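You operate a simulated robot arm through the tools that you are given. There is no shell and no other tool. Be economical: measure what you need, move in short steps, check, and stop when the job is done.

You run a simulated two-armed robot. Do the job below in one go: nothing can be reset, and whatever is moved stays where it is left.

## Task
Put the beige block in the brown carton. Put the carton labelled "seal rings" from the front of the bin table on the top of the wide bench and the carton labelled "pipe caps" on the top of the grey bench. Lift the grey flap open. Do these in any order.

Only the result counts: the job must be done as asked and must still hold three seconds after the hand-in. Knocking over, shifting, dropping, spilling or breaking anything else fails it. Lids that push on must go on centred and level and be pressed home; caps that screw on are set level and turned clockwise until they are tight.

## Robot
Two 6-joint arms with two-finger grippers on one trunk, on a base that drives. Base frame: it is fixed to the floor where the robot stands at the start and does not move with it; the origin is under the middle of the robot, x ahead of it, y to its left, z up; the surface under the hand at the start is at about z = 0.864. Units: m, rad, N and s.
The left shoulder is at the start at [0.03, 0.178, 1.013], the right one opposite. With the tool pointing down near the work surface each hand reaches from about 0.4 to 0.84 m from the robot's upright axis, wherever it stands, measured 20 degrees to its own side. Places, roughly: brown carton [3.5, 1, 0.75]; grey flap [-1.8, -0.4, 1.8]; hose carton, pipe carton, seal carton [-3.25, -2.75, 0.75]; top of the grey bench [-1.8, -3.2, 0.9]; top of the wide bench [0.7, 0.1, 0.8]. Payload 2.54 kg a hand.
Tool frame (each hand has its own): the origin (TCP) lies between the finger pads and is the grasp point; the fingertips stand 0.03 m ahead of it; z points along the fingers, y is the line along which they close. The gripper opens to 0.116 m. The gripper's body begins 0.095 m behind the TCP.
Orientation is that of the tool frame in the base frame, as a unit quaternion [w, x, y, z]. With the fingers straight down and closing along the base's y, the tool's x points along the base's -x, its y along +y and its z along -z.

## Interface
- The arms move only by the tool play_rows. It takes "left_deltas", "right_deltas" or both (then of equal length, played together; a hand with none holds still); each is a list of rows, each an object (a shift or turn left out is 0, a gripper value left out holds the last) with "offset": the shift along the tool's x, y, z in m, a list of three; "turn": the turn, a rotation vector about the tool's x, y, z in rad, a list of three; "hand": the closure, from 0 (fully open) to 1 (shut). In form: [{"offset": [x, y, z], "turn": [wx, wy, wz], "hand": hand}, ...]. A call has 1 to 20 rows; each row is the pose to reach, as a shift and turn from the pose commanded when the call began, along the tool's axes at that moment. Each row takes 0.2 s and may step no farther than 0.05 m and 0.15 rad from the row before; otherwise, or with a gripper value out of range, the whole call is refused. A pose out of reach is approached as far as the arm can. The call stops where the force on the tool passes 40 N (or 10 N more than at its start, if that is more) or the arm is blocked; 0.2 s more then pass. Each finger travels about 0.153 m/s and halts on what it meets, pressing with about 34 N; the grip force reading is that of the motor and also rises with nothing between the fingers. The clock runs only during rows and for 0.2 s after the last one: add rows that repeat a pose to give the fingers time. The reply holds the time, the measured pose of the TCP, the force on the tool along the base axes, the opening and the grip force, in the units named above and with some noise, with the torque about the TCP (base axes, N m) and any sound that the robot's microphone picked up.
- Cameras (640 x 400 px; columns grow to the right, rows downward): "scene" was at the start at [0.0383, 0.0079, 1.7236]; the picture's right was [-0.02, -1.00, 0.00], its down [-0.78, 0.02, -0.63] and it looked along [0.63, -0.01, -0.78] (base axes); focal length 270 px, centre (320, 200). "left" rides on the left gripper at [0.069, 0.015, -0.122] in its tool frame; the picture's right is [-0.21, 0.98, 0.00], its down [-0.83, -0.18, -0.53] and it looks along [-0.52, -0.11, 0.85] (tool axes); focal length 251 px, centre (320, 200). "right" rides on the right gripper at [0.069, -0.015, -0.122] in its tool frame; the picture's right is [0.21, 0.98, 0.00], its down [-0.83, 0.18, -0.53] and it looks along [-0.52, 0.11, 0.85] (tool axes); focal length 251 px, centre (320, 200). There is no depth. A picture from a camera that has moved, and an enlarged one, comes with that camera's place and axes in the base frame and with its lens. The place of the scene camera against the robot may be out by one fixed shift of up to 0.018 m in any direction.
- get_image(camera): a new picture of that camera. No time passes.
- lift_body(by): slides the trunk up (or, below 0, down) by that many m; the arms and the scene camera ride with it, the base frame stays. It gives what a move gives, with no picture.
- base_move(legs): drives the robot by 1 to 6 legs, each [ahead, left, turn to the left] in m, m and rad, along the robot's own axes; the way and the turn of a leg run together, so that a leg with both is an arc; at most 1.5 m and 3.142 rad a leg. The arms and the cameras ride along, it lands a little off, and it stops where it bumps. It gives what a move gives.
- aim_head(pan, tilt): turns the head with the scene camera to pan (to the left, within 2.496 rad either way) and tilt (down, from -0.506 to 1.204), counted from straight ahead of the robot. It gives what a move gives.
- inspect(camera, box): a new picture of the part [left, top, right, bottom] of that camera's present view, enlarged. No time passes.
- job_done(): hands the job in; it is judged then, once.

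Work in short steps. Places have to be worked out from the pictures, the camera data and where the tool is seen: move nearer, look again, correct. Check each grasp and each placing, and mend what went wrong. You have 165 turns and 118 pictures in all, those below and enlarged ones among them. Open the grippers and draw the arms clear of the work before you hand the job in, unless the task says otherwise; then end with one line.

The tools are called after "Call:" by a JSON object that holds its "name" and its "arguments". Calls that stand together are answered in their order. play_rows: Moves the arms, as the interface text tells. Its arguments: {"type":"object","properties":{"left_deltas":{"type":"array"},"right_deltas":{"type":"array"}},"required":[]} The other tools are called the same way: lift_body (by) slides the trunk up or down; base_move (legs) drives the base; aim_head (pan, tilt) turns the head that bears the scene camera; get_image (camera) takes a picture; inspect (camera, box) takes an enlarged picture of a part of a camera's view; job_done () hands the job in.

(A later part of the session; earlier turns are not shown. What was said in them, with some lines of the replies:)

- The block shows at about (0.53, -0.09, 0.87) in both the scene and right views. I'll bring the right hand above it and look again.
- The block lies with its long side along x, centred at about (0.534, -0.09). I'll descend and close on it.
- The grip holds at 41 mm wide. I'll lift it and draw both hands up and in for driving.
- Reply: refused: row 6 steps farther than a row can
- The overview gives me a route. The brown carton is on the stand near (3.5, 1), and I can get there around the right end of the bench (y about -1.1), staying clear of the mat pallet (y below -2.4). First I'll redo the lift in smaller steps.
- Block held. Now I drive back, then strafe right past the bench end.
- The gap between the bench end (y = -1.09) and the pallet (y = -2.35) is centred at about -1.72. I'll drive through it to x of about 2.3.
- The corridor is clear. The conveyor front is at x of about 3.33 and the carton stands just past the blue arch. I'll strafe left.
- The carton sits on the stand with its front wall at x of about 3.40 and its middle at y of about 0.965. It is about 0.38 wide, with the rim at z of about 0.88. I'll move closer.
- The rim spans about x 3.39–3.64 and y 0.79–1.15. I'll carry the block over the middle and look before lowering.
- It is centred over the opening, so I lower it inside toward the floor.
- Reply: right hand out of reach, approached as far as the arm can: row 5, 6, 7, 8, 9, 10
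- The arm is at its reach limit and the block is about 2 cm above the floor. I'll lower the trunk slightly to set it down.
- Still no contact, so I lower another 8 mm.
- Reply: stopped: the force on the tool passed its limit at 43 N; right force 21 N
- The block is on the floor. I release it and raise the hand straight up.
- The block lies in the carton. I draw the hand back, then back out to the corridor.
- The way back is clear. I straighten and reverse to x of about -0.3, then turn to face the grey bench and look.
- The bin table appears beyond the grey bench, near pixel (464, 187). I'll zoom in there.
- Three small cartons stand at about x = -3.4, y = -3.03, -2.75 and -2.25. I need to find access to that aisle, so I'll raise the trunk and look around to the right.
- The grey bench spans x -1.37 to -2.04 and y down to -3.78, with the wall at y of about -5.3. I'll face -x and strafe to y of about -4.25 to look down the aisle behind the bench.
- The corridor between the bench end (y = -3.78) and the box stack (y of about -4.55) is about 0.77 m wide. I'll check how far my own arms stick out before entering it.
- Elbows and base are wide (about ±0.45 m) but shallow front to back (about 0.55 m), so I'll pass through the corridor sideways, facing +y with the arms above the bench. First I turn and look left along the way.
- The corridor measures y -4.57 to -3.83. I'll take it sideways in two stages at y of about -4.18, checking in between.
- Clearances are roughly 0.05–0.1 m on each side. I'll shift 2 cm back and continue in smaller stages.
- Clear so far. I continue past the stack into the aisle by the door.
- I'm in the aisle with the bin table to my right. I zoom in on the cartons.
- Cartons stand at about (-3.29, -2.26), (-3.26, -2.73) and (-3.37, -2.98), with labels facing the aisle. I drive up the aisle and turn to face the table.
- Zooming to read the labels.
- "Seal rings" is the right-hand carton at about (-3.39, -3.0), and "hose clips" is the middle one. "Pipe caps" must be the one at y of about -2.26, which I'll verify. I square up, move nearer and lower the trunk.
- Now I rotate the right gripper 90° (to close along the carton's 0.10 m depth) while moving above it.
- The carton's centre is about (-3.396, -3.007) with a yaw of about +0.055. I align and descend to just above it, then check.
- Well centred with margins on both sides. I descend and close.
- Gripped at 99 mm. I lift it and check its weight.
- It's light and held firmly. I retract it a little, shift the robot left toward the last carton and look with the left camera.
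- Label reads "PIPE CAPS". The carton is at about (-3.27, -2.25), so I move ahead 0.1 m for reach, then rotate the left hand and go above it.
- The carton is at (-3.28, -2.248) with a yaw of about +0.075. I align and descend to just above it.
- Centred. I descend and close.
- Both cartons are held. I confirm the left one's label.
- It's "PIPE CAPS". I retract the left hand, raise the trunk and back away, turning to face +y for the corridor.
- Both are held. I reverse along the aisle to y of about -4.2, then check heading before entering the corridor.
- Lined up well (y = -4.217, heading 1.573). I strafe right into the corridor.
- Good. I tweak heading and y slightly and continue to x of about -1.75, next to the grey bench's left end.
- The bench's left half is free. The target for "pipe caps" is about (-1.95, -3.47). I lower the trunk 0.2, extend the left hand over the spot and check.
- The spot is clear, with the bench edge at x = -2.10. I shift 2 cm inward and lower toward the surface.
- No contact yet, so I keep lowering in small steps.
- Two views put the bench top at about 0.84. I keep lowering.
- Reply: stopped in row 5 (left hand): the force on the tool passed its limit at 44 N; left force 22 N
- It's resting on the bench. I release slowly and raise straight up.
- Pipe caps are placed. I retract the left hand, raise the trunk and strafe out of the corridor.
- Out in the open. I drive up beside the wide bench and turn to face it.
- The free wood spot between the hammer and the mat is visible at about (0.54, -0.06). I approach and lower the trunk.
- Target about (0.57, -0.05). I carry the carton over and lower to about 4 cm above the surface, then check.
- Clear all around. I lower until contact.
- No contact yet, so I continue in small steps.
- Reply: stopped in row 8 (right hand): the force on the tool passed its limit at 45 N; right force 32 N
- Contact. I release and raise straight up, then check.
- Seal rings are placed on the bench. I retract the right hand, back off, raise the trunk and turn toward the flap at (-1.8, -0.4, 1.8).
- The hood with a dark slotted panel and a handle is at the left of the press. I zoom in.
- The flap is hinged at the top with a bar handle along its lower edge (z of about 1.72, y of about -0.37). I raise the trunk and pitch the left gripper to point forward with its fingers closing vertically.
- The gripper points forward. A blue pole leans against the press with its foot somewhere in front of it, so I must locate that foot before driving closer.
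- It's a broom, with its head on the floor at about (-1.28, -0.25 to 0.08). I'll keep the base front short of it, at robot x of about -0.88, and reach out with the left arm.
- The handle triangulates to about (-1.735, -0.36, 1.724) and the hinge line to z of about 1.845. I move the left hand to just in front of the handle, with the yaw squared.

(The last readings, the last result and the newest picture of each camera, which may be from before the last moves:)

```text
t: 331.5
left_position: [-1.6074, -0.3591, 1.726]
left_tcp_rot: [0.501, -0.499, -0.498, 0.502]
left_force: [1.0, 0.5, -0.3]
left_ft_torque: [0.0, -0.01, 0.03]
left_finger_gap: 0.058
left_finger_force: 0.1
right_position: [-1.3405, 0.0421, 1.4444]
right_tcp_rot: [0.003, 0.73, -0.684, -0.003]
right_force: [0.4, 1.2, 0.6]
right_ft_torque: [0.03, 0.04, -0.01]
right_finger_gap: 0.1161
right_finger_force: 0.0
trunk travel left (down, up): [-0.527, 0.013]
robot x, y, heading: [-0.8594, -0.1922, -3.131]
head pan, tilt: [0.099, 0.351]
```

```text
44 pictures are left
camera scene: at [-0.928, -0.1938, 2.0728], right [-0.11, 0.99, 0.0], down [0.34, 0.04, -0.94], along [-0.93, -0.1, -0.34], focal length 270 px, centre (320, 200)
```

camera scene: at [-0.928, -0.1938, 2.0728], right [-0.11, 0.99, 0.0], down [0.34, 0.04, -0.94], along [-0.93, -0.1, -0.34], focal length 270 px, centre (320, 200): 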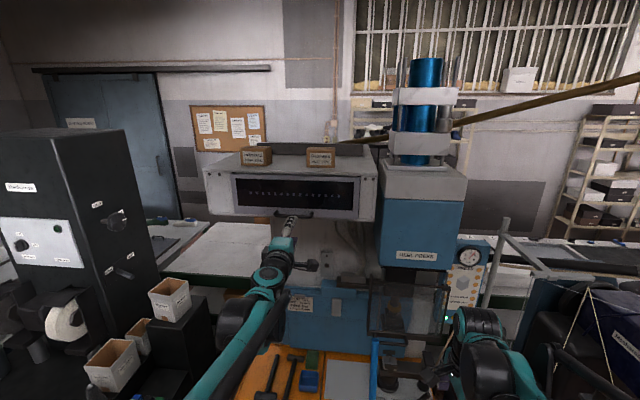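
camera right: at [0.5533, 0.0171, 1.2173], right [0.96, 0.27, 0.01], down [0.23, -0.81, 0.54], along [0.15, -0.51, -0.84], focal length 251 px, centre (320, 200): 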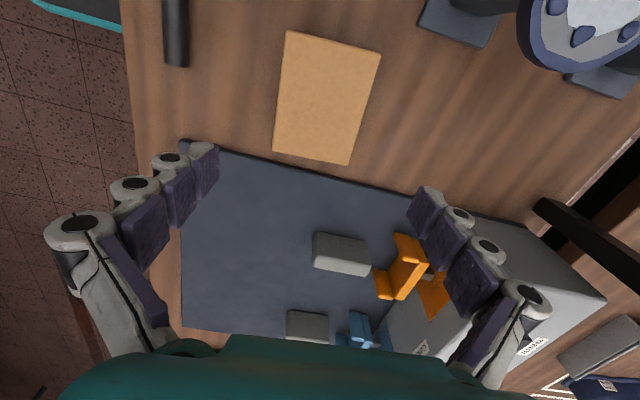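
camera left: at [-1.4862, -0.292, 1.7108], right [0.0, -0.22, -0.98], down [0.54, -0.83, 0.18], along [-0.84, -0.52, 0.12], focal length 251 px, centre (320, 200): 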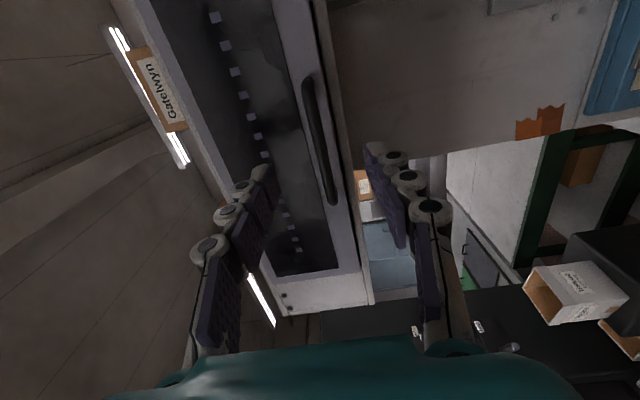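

The fingers straddle the bar's height. I advance slowly with contact guarding until the bar is between the finger ends.

Call:
{"name": "play_rows", "arguments": {"left_deltas": [{"offset": [0, 0, 0.03]}, {"offset": [0, 0, 0.06]}, {"offset": [0, 0, 0.08]}, {"offset": [0, 0, 0.09]}, {"offset": [0, 0, 0.1]}, {"offset": [0, 0, 0.1]}]}}

Call:
{"name": "get_image", "arguments": {"camera": "left"}}

Call:
{"name": "inspect", "arguments": {"camera": "scene", "box": [240, 170, 360, 250]}}

```text
t: 332.9
left_position: [-1.7074, -0.361, 1.7281]
left_tcp_rot: [0.5, -0.5, -0.499, 0.501]
left_force: [0.6, 0.0, 0.6]
left_ft_torque: [0.01, 0.03, -0.01]
left_finger_gap: 0.058
left_finger_force: 0.0
right_position: [-1.3413, 0.0428, 1.4442]
right_tcp_rot: [0.002, 0.73, -0.684, -0.003]
right_force: [0.0, 0.9, 1.0]
right_ft_torque: [0.02, 0.01, 0.02]
right_finger_gap: 0.1159
right_finger_force: 0.0
trunk travel left (down, up): [-0.527, 0.013]
robot x, y, heading: [-0.8564, -0.1911, -3.13]
head pan, tilt: [0.099, 0.351]
```

```text
43 pictures are left
camera left: at [-1.5863, -0.2921, 1.7128], right [0.0, -0.22, -0.98], down [0.54, -0.83, 0.18], along [-0.84, -0.52, 0.12], focal length 251 px, centre (320, 200)
```

left: 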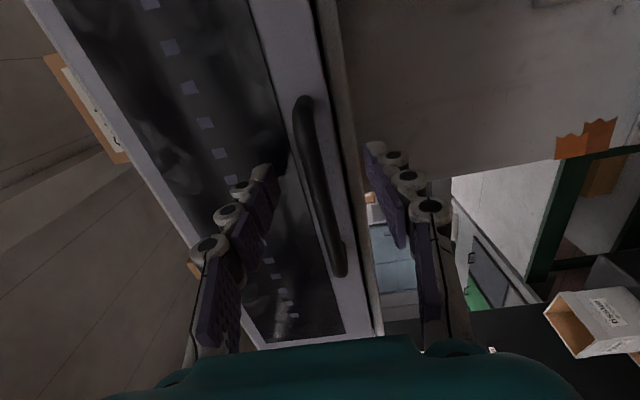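

```text
5.00 times, centred on (300, 210) of scene
camera zoom: at [-0.9288, -0.1939, 2.0728], right [-0.11, 0.99, 0.0], down [0.34, 0.04, -0.94], along [-0.93, -0.1, -0.34], focal length 1352 px, centre (420, 150)
```

zoom: 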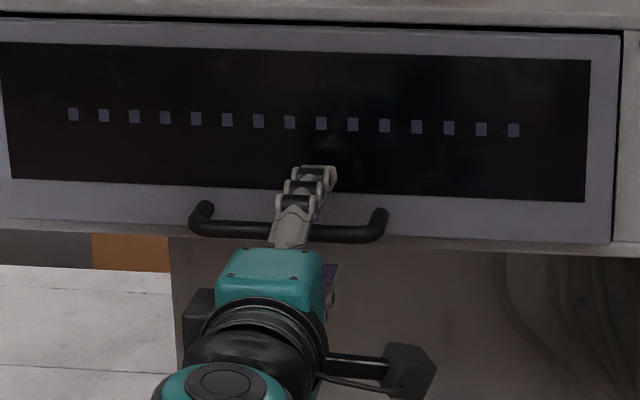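

The bar (x of about -1.72, z of about 1.729) is between the fingers. I advance 8 mm and close.

Call:
{"name": "play_rows", "arguments": {"left_deltas": [{"offset": [0, 0, 0.004]}, {"offset": [0, 0, 0.008]}, {"offset": [0, 0, 0.008], "hand": 0.8}, {"offset": [0, 0, 0.008], "hand": 1}, {"offset": [0, 0, 0.008]}, {"offset": [0, 0, 0.008]}]}}

Call:
{"name": "get_image", "arguments": {"camera": "left"}}

```text
t: 334.3
left_position: [-1.7131, -0.3609, 1.7288]
left_tcp_rot: [0.501, -0.499, -0.498, 0.502]
left_force: [-9.1, -1.8, 31.4]
left_ft_torque: [0.09, 0.08, 0.16]
left_finger_gap: 0.009
left_finger_force: 37.3
right_position: [-1.3393, 0.0417, 1.4453]
right_tcp_rot: [0.002, 0.73, -0.684, -0.003]
right_force: [-0.7, -0.1, 0.0]
right_ft_torque: [0.01, 0.02, 0.0]
right_finger_gap: 0.1159
right_finger_force: 0.0
trunk travel left (down, up): [-0.527, 0.013]
robot x, y, heading: [-0.8596, -0.1957, -3.132]
head pan, tilt: [0.099, 0.351]
```

```text
41 pictures are left
camera left: at [-1.593, -0.2925, 1.714], right [0.0, -0.22, -0.98], down [0.54, -0.82, 0.18], along [-0.84, -0.52, 0.12], focal length 251 px, centre (320, 200)
```

left: 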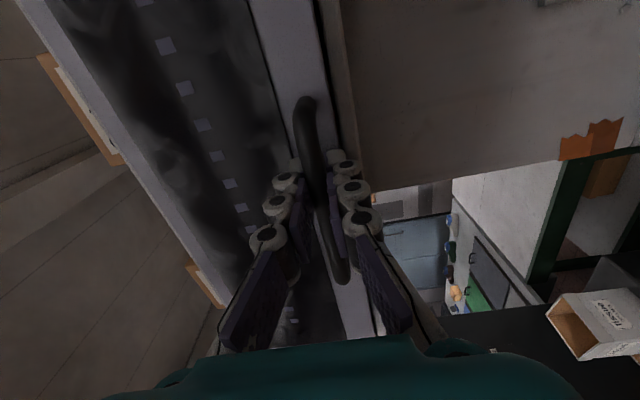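

The bar is gripped (9 mm). I lift along the arc about the hinge, first to about 30°.

Call:
{"name": "play_rows", "arguments": {"left_deltas": [{"offset": [0, -0.002, -0.002]}, {"offset": [0, -0.004, -0.009]}, {"offset": [0, -0.009, -0.02]}, {"offset": [0, -0.0145, -0.029]}, {"offset": [0, -0.021, -0.038]}, {"offset": [0, -0.028, -0.046]}, {"offset": [0, -0.036, -0.0537]}, {"offset": [0, -0.036, -0.0537]}]}}

Call:
{"name": "inspect", "arguments": {"camera": "scene", "box": [200, 130, 400, 255]}}

```text
t: 335.5
left_position: [-1.6778, -0.3608, 1.7449]
left_tcp_rot: [0.502, -0.499, -0.499, 0.501]
left_force: [7.2, -1.6, -15.3]
left_ft_torque: [-0.2, -0.07, -0.02]
left_finger_gap: 0.0084
left_finger_force: 36.7
right_position: [-1.3397, 0.0411, 1.4443]
right_tcp_rot: [0.002, 0.73, -0.684, -0.004]
right_force: [-0.1, 0.8, -0.3]
right_ft_torque: [0.01, 0.01, 0.0]
right_finger_gap: 0.116
right_finger_force: 0.0
trunk travel left (down, up): [-0.527, 0.013]
robot x, y, heading: [-0.858, -0.192, -3.127]
head pan, tilt: [0.099, 0.351]
stopped in row 6 (left hand): the force on the tool passed its limit at 48 N (the readings are from after the stop); the commanded pose is now the measured one
```

```text
3.20 times, centred on (300, 192) of scene
camera zoom: at [-0.9287, -0.1949, 2.0727], right [-0.11, 0.99, 0.0], down [0.34, 0.04, -0.94], along [-0.93, -0.1, -0.34], focal length 866 px, centre (384, 224)
```

zoom: 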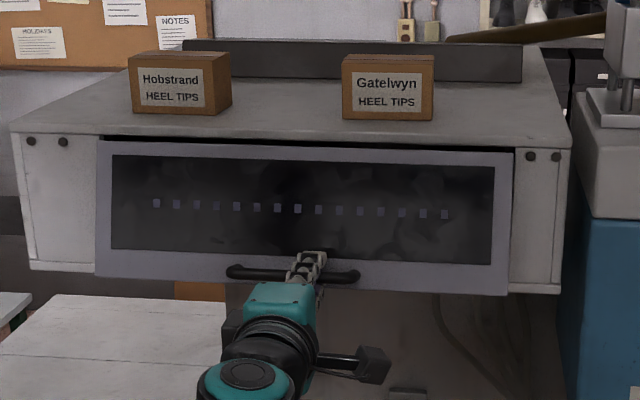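

The flap is at about 17° and the real arc rises a bit less than I modelled. I loosen the grip to a cage so the bar can rotate, and continue along a corrected arc.

Call:
{"name": "play_rows", "arguments": {"left_deltas": [{"offset": [0, 0, 0], "hand": 0.82}, {"offset": [0, -0.002, -0.002]}, {"offset": [0, -0.008, -0.009]}, {"offset": [0, -0.014, -0.0148]}, {"offset": [0, -0.02, -0.022]}, {"offset": [0, -0.0263, -0.028]}, {"offset": [0, -0.033, -0.034]}, {"offset": [0, -0.0401, -0.0394]}, {"offset": [0, -0.0475, -0.0445]}, {"offset": [0, -0.0554, -0.0488]}, {"offset": [0, -0.0635, -0.0525]}, {"offset": [0, -0.0718, -0.0559]}, {"offset": [0, -0.0718, -0.0559]}]}}

Call:
{"name": "inspect", "arguments": {"camera": "scene", "box": [200, 130, 400, 255]}}

Call:
{"name": "get_image", "arguments": {"camera": "left"}}

```text
t: 338.3
left_position: [-1.6235, -0.3592, 1.8165]
left_tcp_rot: [0.501, -0.5, -0.498, 0.501]
left_force: [-0.2, -0.7, -3.2]
left_ft_torque: [-0.07, 0.0, 0.03]
left_finger_gap: 0.0229
left_finger_force: 1.7
right_position: [-1.3415, 0.0414, 1.4444]
right_tcp_rot: [0.002, 0.729, -0.684, -0.002]
right_force: [-0.6, -0.2, 1.2]
right_ft_torque: [0.01, -0.02, 0.0]
right_finger_gap: 0.1158
right_finger_force: 0.1
trunk travel left (down, up): [-0.527, 0.013]
robot x, y, heading: [-0.8558, -0.1938, -3.128]
head pan, tilt: [0.099, 0.351]
```

```text
3.20 times, centred on (300, 192) of scene
camera zoom: at [-0.9298, -0.1944, 2.0727], right [-0.11, 0.99, 0.0], down [0.34, 0.04, -0.94], along [-0.93, -0.1, -0.34], focal length 866 px, centre (384, 224)
```

zoom: 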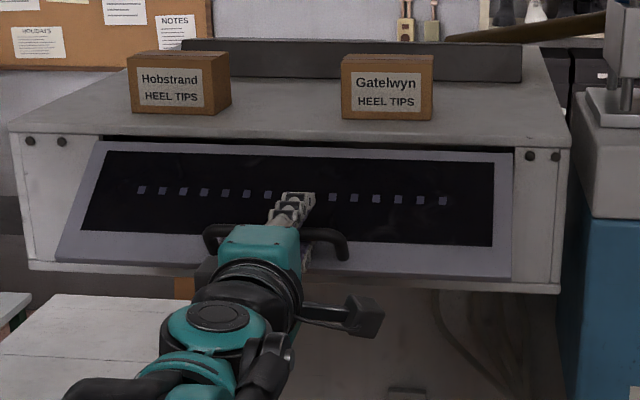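

```text
38 pictures are left
camera left: at [-1.5021, -0.2915, 1.801], right [0.0, -0.22, -0.98], down [0.53, -0.83, 0.18], along [-0.85, -0.52, 0.12], focal length 251 px, centre (320, 200)
```

left: 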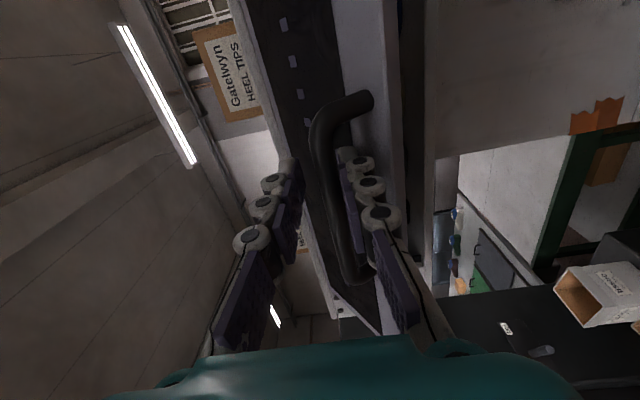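

It's working, with the flap at about 50°. I continue to about 85°.

Call:
{"name": "play_rows", "arguments": {"left_deltas": [{"offset": [0, -0.0087, -0.0026]}, {"offset": [0, -0.0174, -0.0048]}, {"offset": [0, -0.026, -0.0062]}, {"offset": [0, -0.0351, -0.0072]}, {"offset": [0, -0.044, -0.0073]}, {"offset": [0, -0.053, -0.007]}, {"offset": [0, -0.062, -0.006]}, {"offset": [0, -0.0708, -0.0044]}, {"offset": [0, -0.0708, -0.0044]}]}}

Call:
{"name": "inspect", "arguments": {"camera": "scene", "box": [200, 130, 400, 255]}}

Call:
{"name": "get_image", "arguments": {"camera": "left"}}

```text
t: 340.3
left_position: [-1.6169, -0.3595, 1.8875]
left_tcp_rot: [0.5, -0.5, -0.499, 0.501]
left_force: [2.4, 0.6, -3.2]
left_ft_torque: [0.02, 0.0, -0.06]
left_finger_gap: 0.0228
left_finger_force: 1.7
right_position: [-1.3401, 0.042, 1.4465]
right_tcp_rot: [0.001, 0.73, -0.684, -0.002]
right_force: [0.3, 0.0, 0.8]
right_ft_torque: [-0.02, 0.01, -0.02]
right_finger_gap: 0.1163
right_finger_force: 0.0
trunk travel left (down, up): [-0.527, 0.013]
robot x, y, heading: [-0.8566, -0.1951, -3.131]
head pan, tilt: [0.099, 0.351]
```

```text
3.20 times, centred on (300, 192) of scene
camera zoom: at [-0.9285, -0.1938, 2.0728], right [-0.11, 0.99, 0.0], down [0.34, 0.04, -0.94], along [-0.93, -0.1, -0.34], focal length 866 px, centre (384, 224)
```

zoom: 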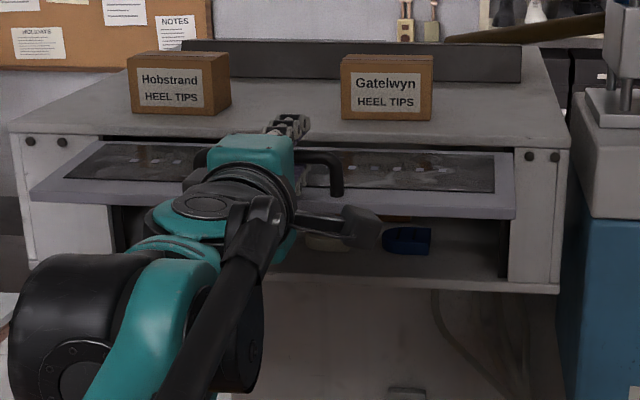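

```text
36 pictures are left
camera left: at [-1.4961, -0.2923, 1.8728], right [0.0, -0.22, -0.98], down [0.53, -0.83, 0.18], along [-0.85, -0.52, 0.12], focal length 251 px, centre (320, 200)
```

left: 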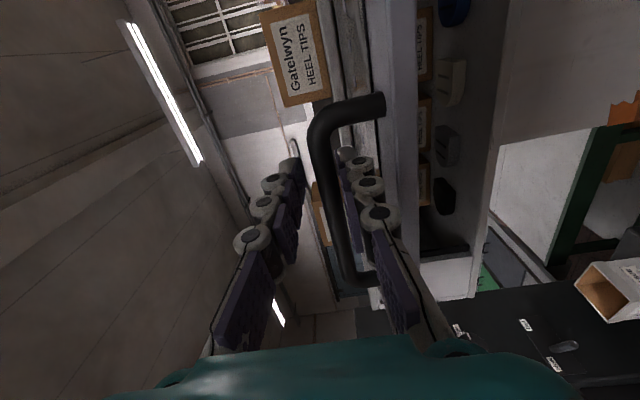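

The flap is nearly horizontal at about 83°. I push a little further toward 100° with force guarding, to find its stop.

Call:
{"name": "play_rows", "arguments": {"left_deltas": [{"offset": [0, -0.006, 0.0015]}, {"offset": [0, -0.012, 0.0035]}, {"offset": [0, -0.018, 0.0055]}, {"offset": [0, -0.0235, 0.0076]}, {"offset": [0, -0.0235, 0.0076]}]}}

Call:
{"name": "inspect", "arguments": {"camera": "scene", "box": [200, 130, 400, 255]}}

```text
t: 341.5
left_position: [-1.6242, -0.3593, 1.9109]
left_tcp_rot: [0.501, -0.5, -0.498, 0.501]
left_force: [0.9, 0.0, -2.2]
left_ft_torque: [-0.06, -0.01, -0.08]
left_finger_gap: 0.0229
left_finger_force: 1.4
right_position: [-1.3411, 0.0411, 1.4441]
right_tcp_rot: [0.002, 0.729, -0.684, -0.003]
right_force: [0.3, 0.1, 0.3]
right_ft_torque: [-0.01, 0.01, -0.02]
right_finger_gap: 0.1162
right_finger_force: 0.1
trunk travel left (down, up): [-0.527, 0.013]
robot x, y, heading: [-0.8601, -0.1928, -3.131]
head pan, tilt: [0.099, 0.351]
```

```text
3.20 times, centred on (300, 192) of scene
camera zoom: at [-0.9293, -0.1939, 2.0727], right [-0.11, 0.99, 0.0], down [0.34, 0.04, -0.94], along [-0.93, -0.1, -0.34], focal length 866 px, centre (384, 224)
```

zoom: 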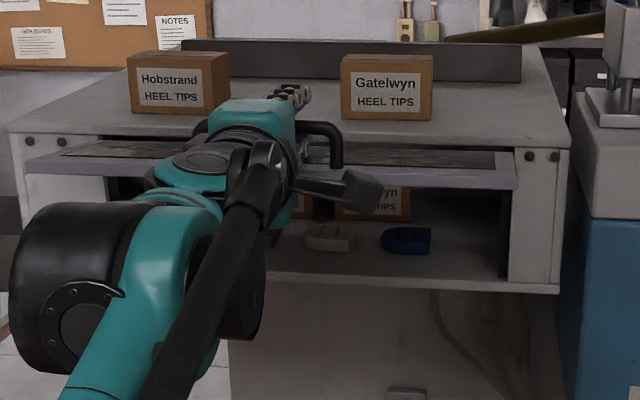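

The flap is around 92–95°. I test whether it holds by lowering the hand a few mm, so the lower finger leaves the bar.

Call:
{"name": "play_rows", "arguments": {"left_deltas": [{"offset": [0, 0.003, 0]}, {"offset": [0, 0.006, 0]}, {"offset": [0, 0.006, 0]}, {"offset": [0, 0.006, 0]}, {"offset": [0, 0.006, 0]}]}}

Call:
{"name": "inspect", "arguments": {"camera": "left", "box": [240, 80, 480, 320]}}

```text
t: 342.7
left_position: [-1.6255, -0.3594, 1.9052]
left_tcp_rot: [0.501, -0.5, -0.498, 0.501]
left_force: [-0.3, 0.2, 0.4]
left_ft_torque: [-0.04, -0.04, 0.0]
left_finger_gap: 0.0209
left_finger_force: 0.1
right_position: [-1.3407, 0.0412, 1.4429]
right_tcp_rot: [0.002, 0.729, -0.684, -0.002]
right_force: [0.2, 0.2, -0.3]
right_ft_torque: [0.03, 0.0, 0.02]
right_finger_gap: 0.116
right_finger_force: 0.0
trunk travel left (down, up): [-0.527, 0.013]
robot x, y, heading: [-0.8579, -0.1973, -3.127]
head pan, tilt: [0.099, 0.351]
```

```text
1.67 times, centred on (360, 200) of left
camera zoom: at [-1.5041, -0.2917, 1.8901], right [0.0, -0.22, -0.98], down [0.53, -0.83, 0.18], along [-0.85, -0.52, 0.12], focal length 419 px, centre (253, 200)
```

zoom: 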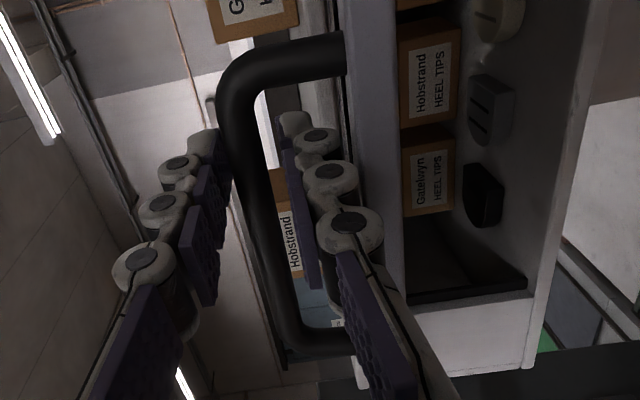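

Force is zero and the bar floats free, so the flap holds by itself. For margin I push it about 12° further, gently.

Call:
{"name": "play_rows", "arguments": {"left_deltas": [{"offset": [0, -0.006, 0.0005]}, {"offset": [0, -0.009, 0.0015]}, {"offset": [0, -0.012, 0.003]}, {"offset": [0, -0.015, 0.005]}, {"offset": [0, -0.018, 0.0065]}, {"offset": [0, -0.021, 0.008]}, {"offset": [0, -0.024, 0.01]}, {"offset": [0, -0.027, 0.012]}, {"offset": [0, -0.027, 0.012]}]}}

Call:
{"name": "inspect", "arguments": {"camera": "scene", "box": [200, 130, 400, 255]}}

```text
t: 344.7
left_position: [-1.6392, -0.3604, 1.9316]
left_tcp_rot: [0.501, -0.501, -0.499, 0.5]
left_force: [10.4, 0.5, -33.1]
left_ft_torque: [-0.21, 0.08, -0.28]
left_finger_gap: 0.047
left_finger_force: 17.5
right_position: [-1.343, 0.0418, 1.444]
right_tcp_rot: [0.002, 0.73, -0.684, -0.002]
right_force: [-0.3, -0.5, -0.2]
right_ft_torque: [-0.03, 0.02, 0.01]
right_finger_gap: 0.1159
right_finger_force: 0.0
trunk travel left (down, up): [-0.527, 0.013]
robot x, y, heading: [-0.8607, -0.1962, -3.132]
head pan, tilt: [0.099, 0.351]
```

```text
3.20 times, centred on (300, 192) of scene
camera zoom: at [-0.9307, -0.1948, 2.0726], right [-0.11, 0.99, 0.0], down [0.34, 0.04, -0.94], along [-0.93, -0.1, -0.34], focal length 866 px, centre (384, 224)
```

zoom: 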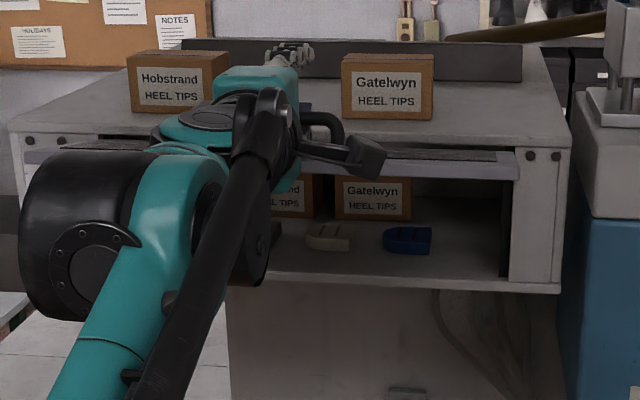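

That was the stop (33 N, fingers pushed apart), so the flap is fully open. I centre the fingers off the bar and withdraw straight back.

Call:
{"name": "play_rows", "arguments": {"left_deltas": [{"offset": [0, 0.006, 0], "hand": 0.74}, {"offset": [0, 0.011, 0]}, {"offset": [0, 0.011, 0]}, {"offset": [0, 0.011, 0]}]}}

Call:
{"name": "inspect", "arguments": {"camera": "left", "box": [240, 80, 480, 320]}}

```text
t: 345.7
left_position: [-1.638, -0.3598, 1.9212]
left_tcp_rot: [0.501, -0.5, -0.498, 0.501]
left_force: [0.4, -0.3, 0.6]
left_ft_torque: [-0.02, 0.02, 0.01]
left_finger_gap: 0.0307
left_finger_force: 0.1
right_position: [-1.3409, 0.0415, 1.4435]
right_tcp_rot: [0.002, 0.73, -0.683, -0.003]
right_force: [-0.8, 0.3, -0.1]
right_ft_torque: [-0.01, -0.01, 0.0]
right_finger_gap: 0.1159
right_finger_force: 0.0
trunk travel left (down, up): [-0.527, 0.013]
robot x, y, heading: [-0.8566, -0.1906, -3.129]
head pan, tilt: [0.099, 0.351]
```

```text
1.67 times, centred on (360, 200) of left
camera zoom: at [-1.517, -0.292, 1.9057], right [0.0, -0.22, -0.98], down [0.53, -0.83, 0.18], along [-0.85, -0.52, 0.12], focal length 419 px, centre (253, 200)
```

zoom: 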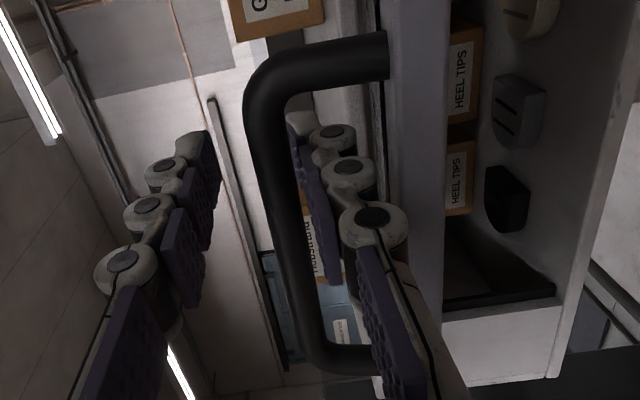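

The bar is free with gaps on both sides. I withdraw straight back.

Call:
{"name": "play_rows", "arguments": {"left_deltas": [{"offset": [0, -0.001, -0.015]}, {"offset": [0, -0.001, -0.03]}, {"offset": [0, -0.001, -0.05]}, {"offset": [0, 0, -0.08]}, {"offset": [0, 0, -0.12]}, {"offset": [0, 0, -0.16], "hand": 0}, {"offset": [0, 0, -0.2]}, {"offset": [0, 0, -0.24]}, {"offset": [0, 0.03, -0.28]}, {"offset": [0, 0.06, -0.3]}, {"offset": [0, 0.1, -0.32]}, {"offset": [0, 0.14, -0.33]}, {"offset": [0, 0.14, -0.33]}]}}

Call:
{"name": "get_image", "arguments": {"camera": "scene"}}

```text
t: 348.5
left_position: [-1.3112, -0.3589, 1.7792]
left_tcp_rot: [0.501, -0.5, -0.499, 0.5]
left_force: [0.5, 0.2, -0.4]
left_ft_torque: [-0.01, 0.02, -0.04]
left_finger_gap: 0.1159
left_finger_force: 0.0
right_position: [-1.3414, 0.0434, 1.4444]
right_tcp_rot: [0.001, 0.73, -0.684, -0.002]
right_force: [-0.5, -0.4, -0.4]
right_ft_torque: [0.0, 0.0, -0.03]
right_finger_gap: 0.1159
right_finger_force: 0.0
trunk travel left (down, up): [-0.527, 0.013]
robot x, y, heading: [-0.8565, -0.1907, -3.13]
head pan, tilt: [0.099, 0.351]
```

```text
31 pictures are left
camera scene: at [-0.9303, -0.1936, 2.0727], right [-0.11, 0.99, 0.0], down [0.34, 0.04, -0.94], along [-0.93, -0.1, -0.34], focal length 270 px, centre (320, 200)
```

scene: 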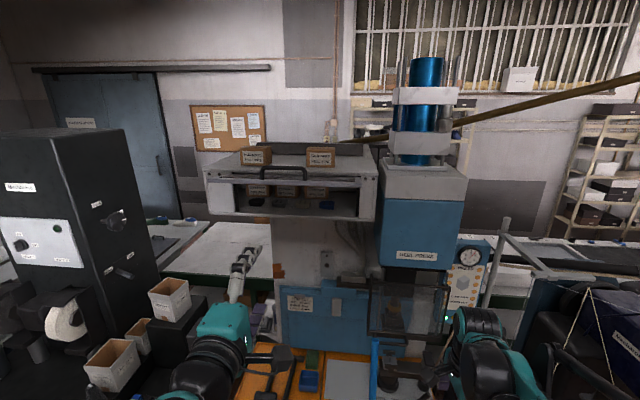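

The flap stays open and the broom and boxes are undisturbed. I back away and take a last look at the flap and the wide bench.

Call:
{"name": "base_move", "arguments": {"legs": [[-0.3, 0, 0]]}}

Call:
{"name": "get_image", "arguments": {"camera": "scene"}}

Call:
{"name": "aim_head", "arguments": {"pan": -2.49, "tilt": 0.7}}

Call:
{"name": "get_image", "arguments": {"camera": "scene"}}

```text
t: 350.5
left_position: [-1.0135, -0.3558, 1.7797]
left_tcp_rot: [0.5, -0.5, -0.499, 0.5]
left_force: [-0.7, 0.5, -0.3]
left_ft_torque: [-0.02, 0.04, 0.01]
left_finger_gap: 0.1159
left_finger_force: 0.0
right_position: [-1.043, 0.0452, 1.4428]
right_tcp_rot: [0.002, 0.729, -0.684, -0.002]
right_force: [0.5, -1.0, -0.6]
right_ft_torque: [0.02, -0.01, 0.02]
right_finger_gap: 0.1162
right_finger_force: 0.0
trunk travel left (down, up): [-0.527, 0.013]
robot x, y, heading: [-0.5594, -0.1937, -3.125]
head pan, tilt: [0.099, 0.351]
```

```text
30 pictures are left
camera scene: at [-0.6322, -0.1904, 2.0726], right [-0.11, 0.99, 0.0], down [0.34, 0.04, -0.94], along [-0.93, -0.1, -0.34], focal length 270 px, centre (320, 200)
```

scene: 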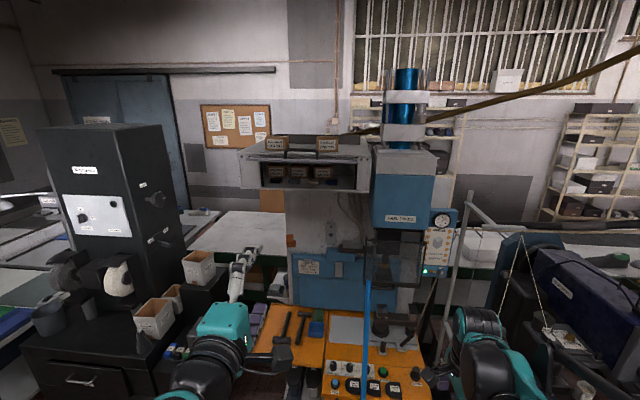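

```text
t: 352.9
left_position: [-1.0109, -0.3556, 1.7811]
left_tcp_rot: [0.501, -0.5, -0.499, 0.501]
left_force: [0.3, -0.7, -0.1]
left_ft_torque: [0.01, 0.01, -0.02]
left_finger_gap: 0.1159
left_finger_force: 0.0
right_position: [-1.0419, 0.046, 1.4434]
right_tcp_rot: [0.002, 0.73, -0.684, -0.003]
right_force: [-1.4, 0.0, -0.4]
right_ft_torque: [0.0, -0.01, -0.02]
right_finger_gap: 0.1162
right_finger_force: 0.0
trunk travel left (down, up): [-0.527, 0.013]
robot x, y, heading: [-0.5601, -0.1873, -3.13]
head pan, tilt: [-2.491, 0.7]
```

```text
29 pictures are left
camera scene: at [-0.4704, -0.1278, 2.0414], right [0.62, -0.79, 0.0], down [-0.51, -0.4, -0.77], along [0.6, 0.47, -0.64], focal length 270 px, centre (320, 200)
```

scene: 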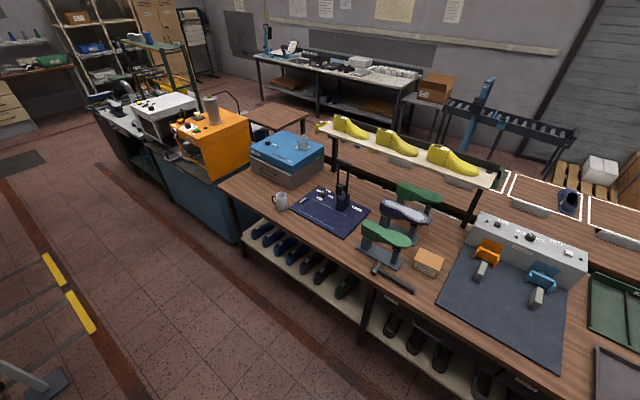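

All four results hold: the flap is open, the seal rings are on the wide bench, the pipe caps are on the grey bench and the block is in the brown carton. Grippers are open and the arms are clear, so I hand in.

Call:
{"name": "job_done", "arguments": {}}

```text
The job is handed in.
```

I put the beige block in the brown carton, the "seal rings" carton on the wide bench and the "pipe caps" carton on the grey bench, and lifted the grey flap fully open, where it stays by itself; the job is handed in.
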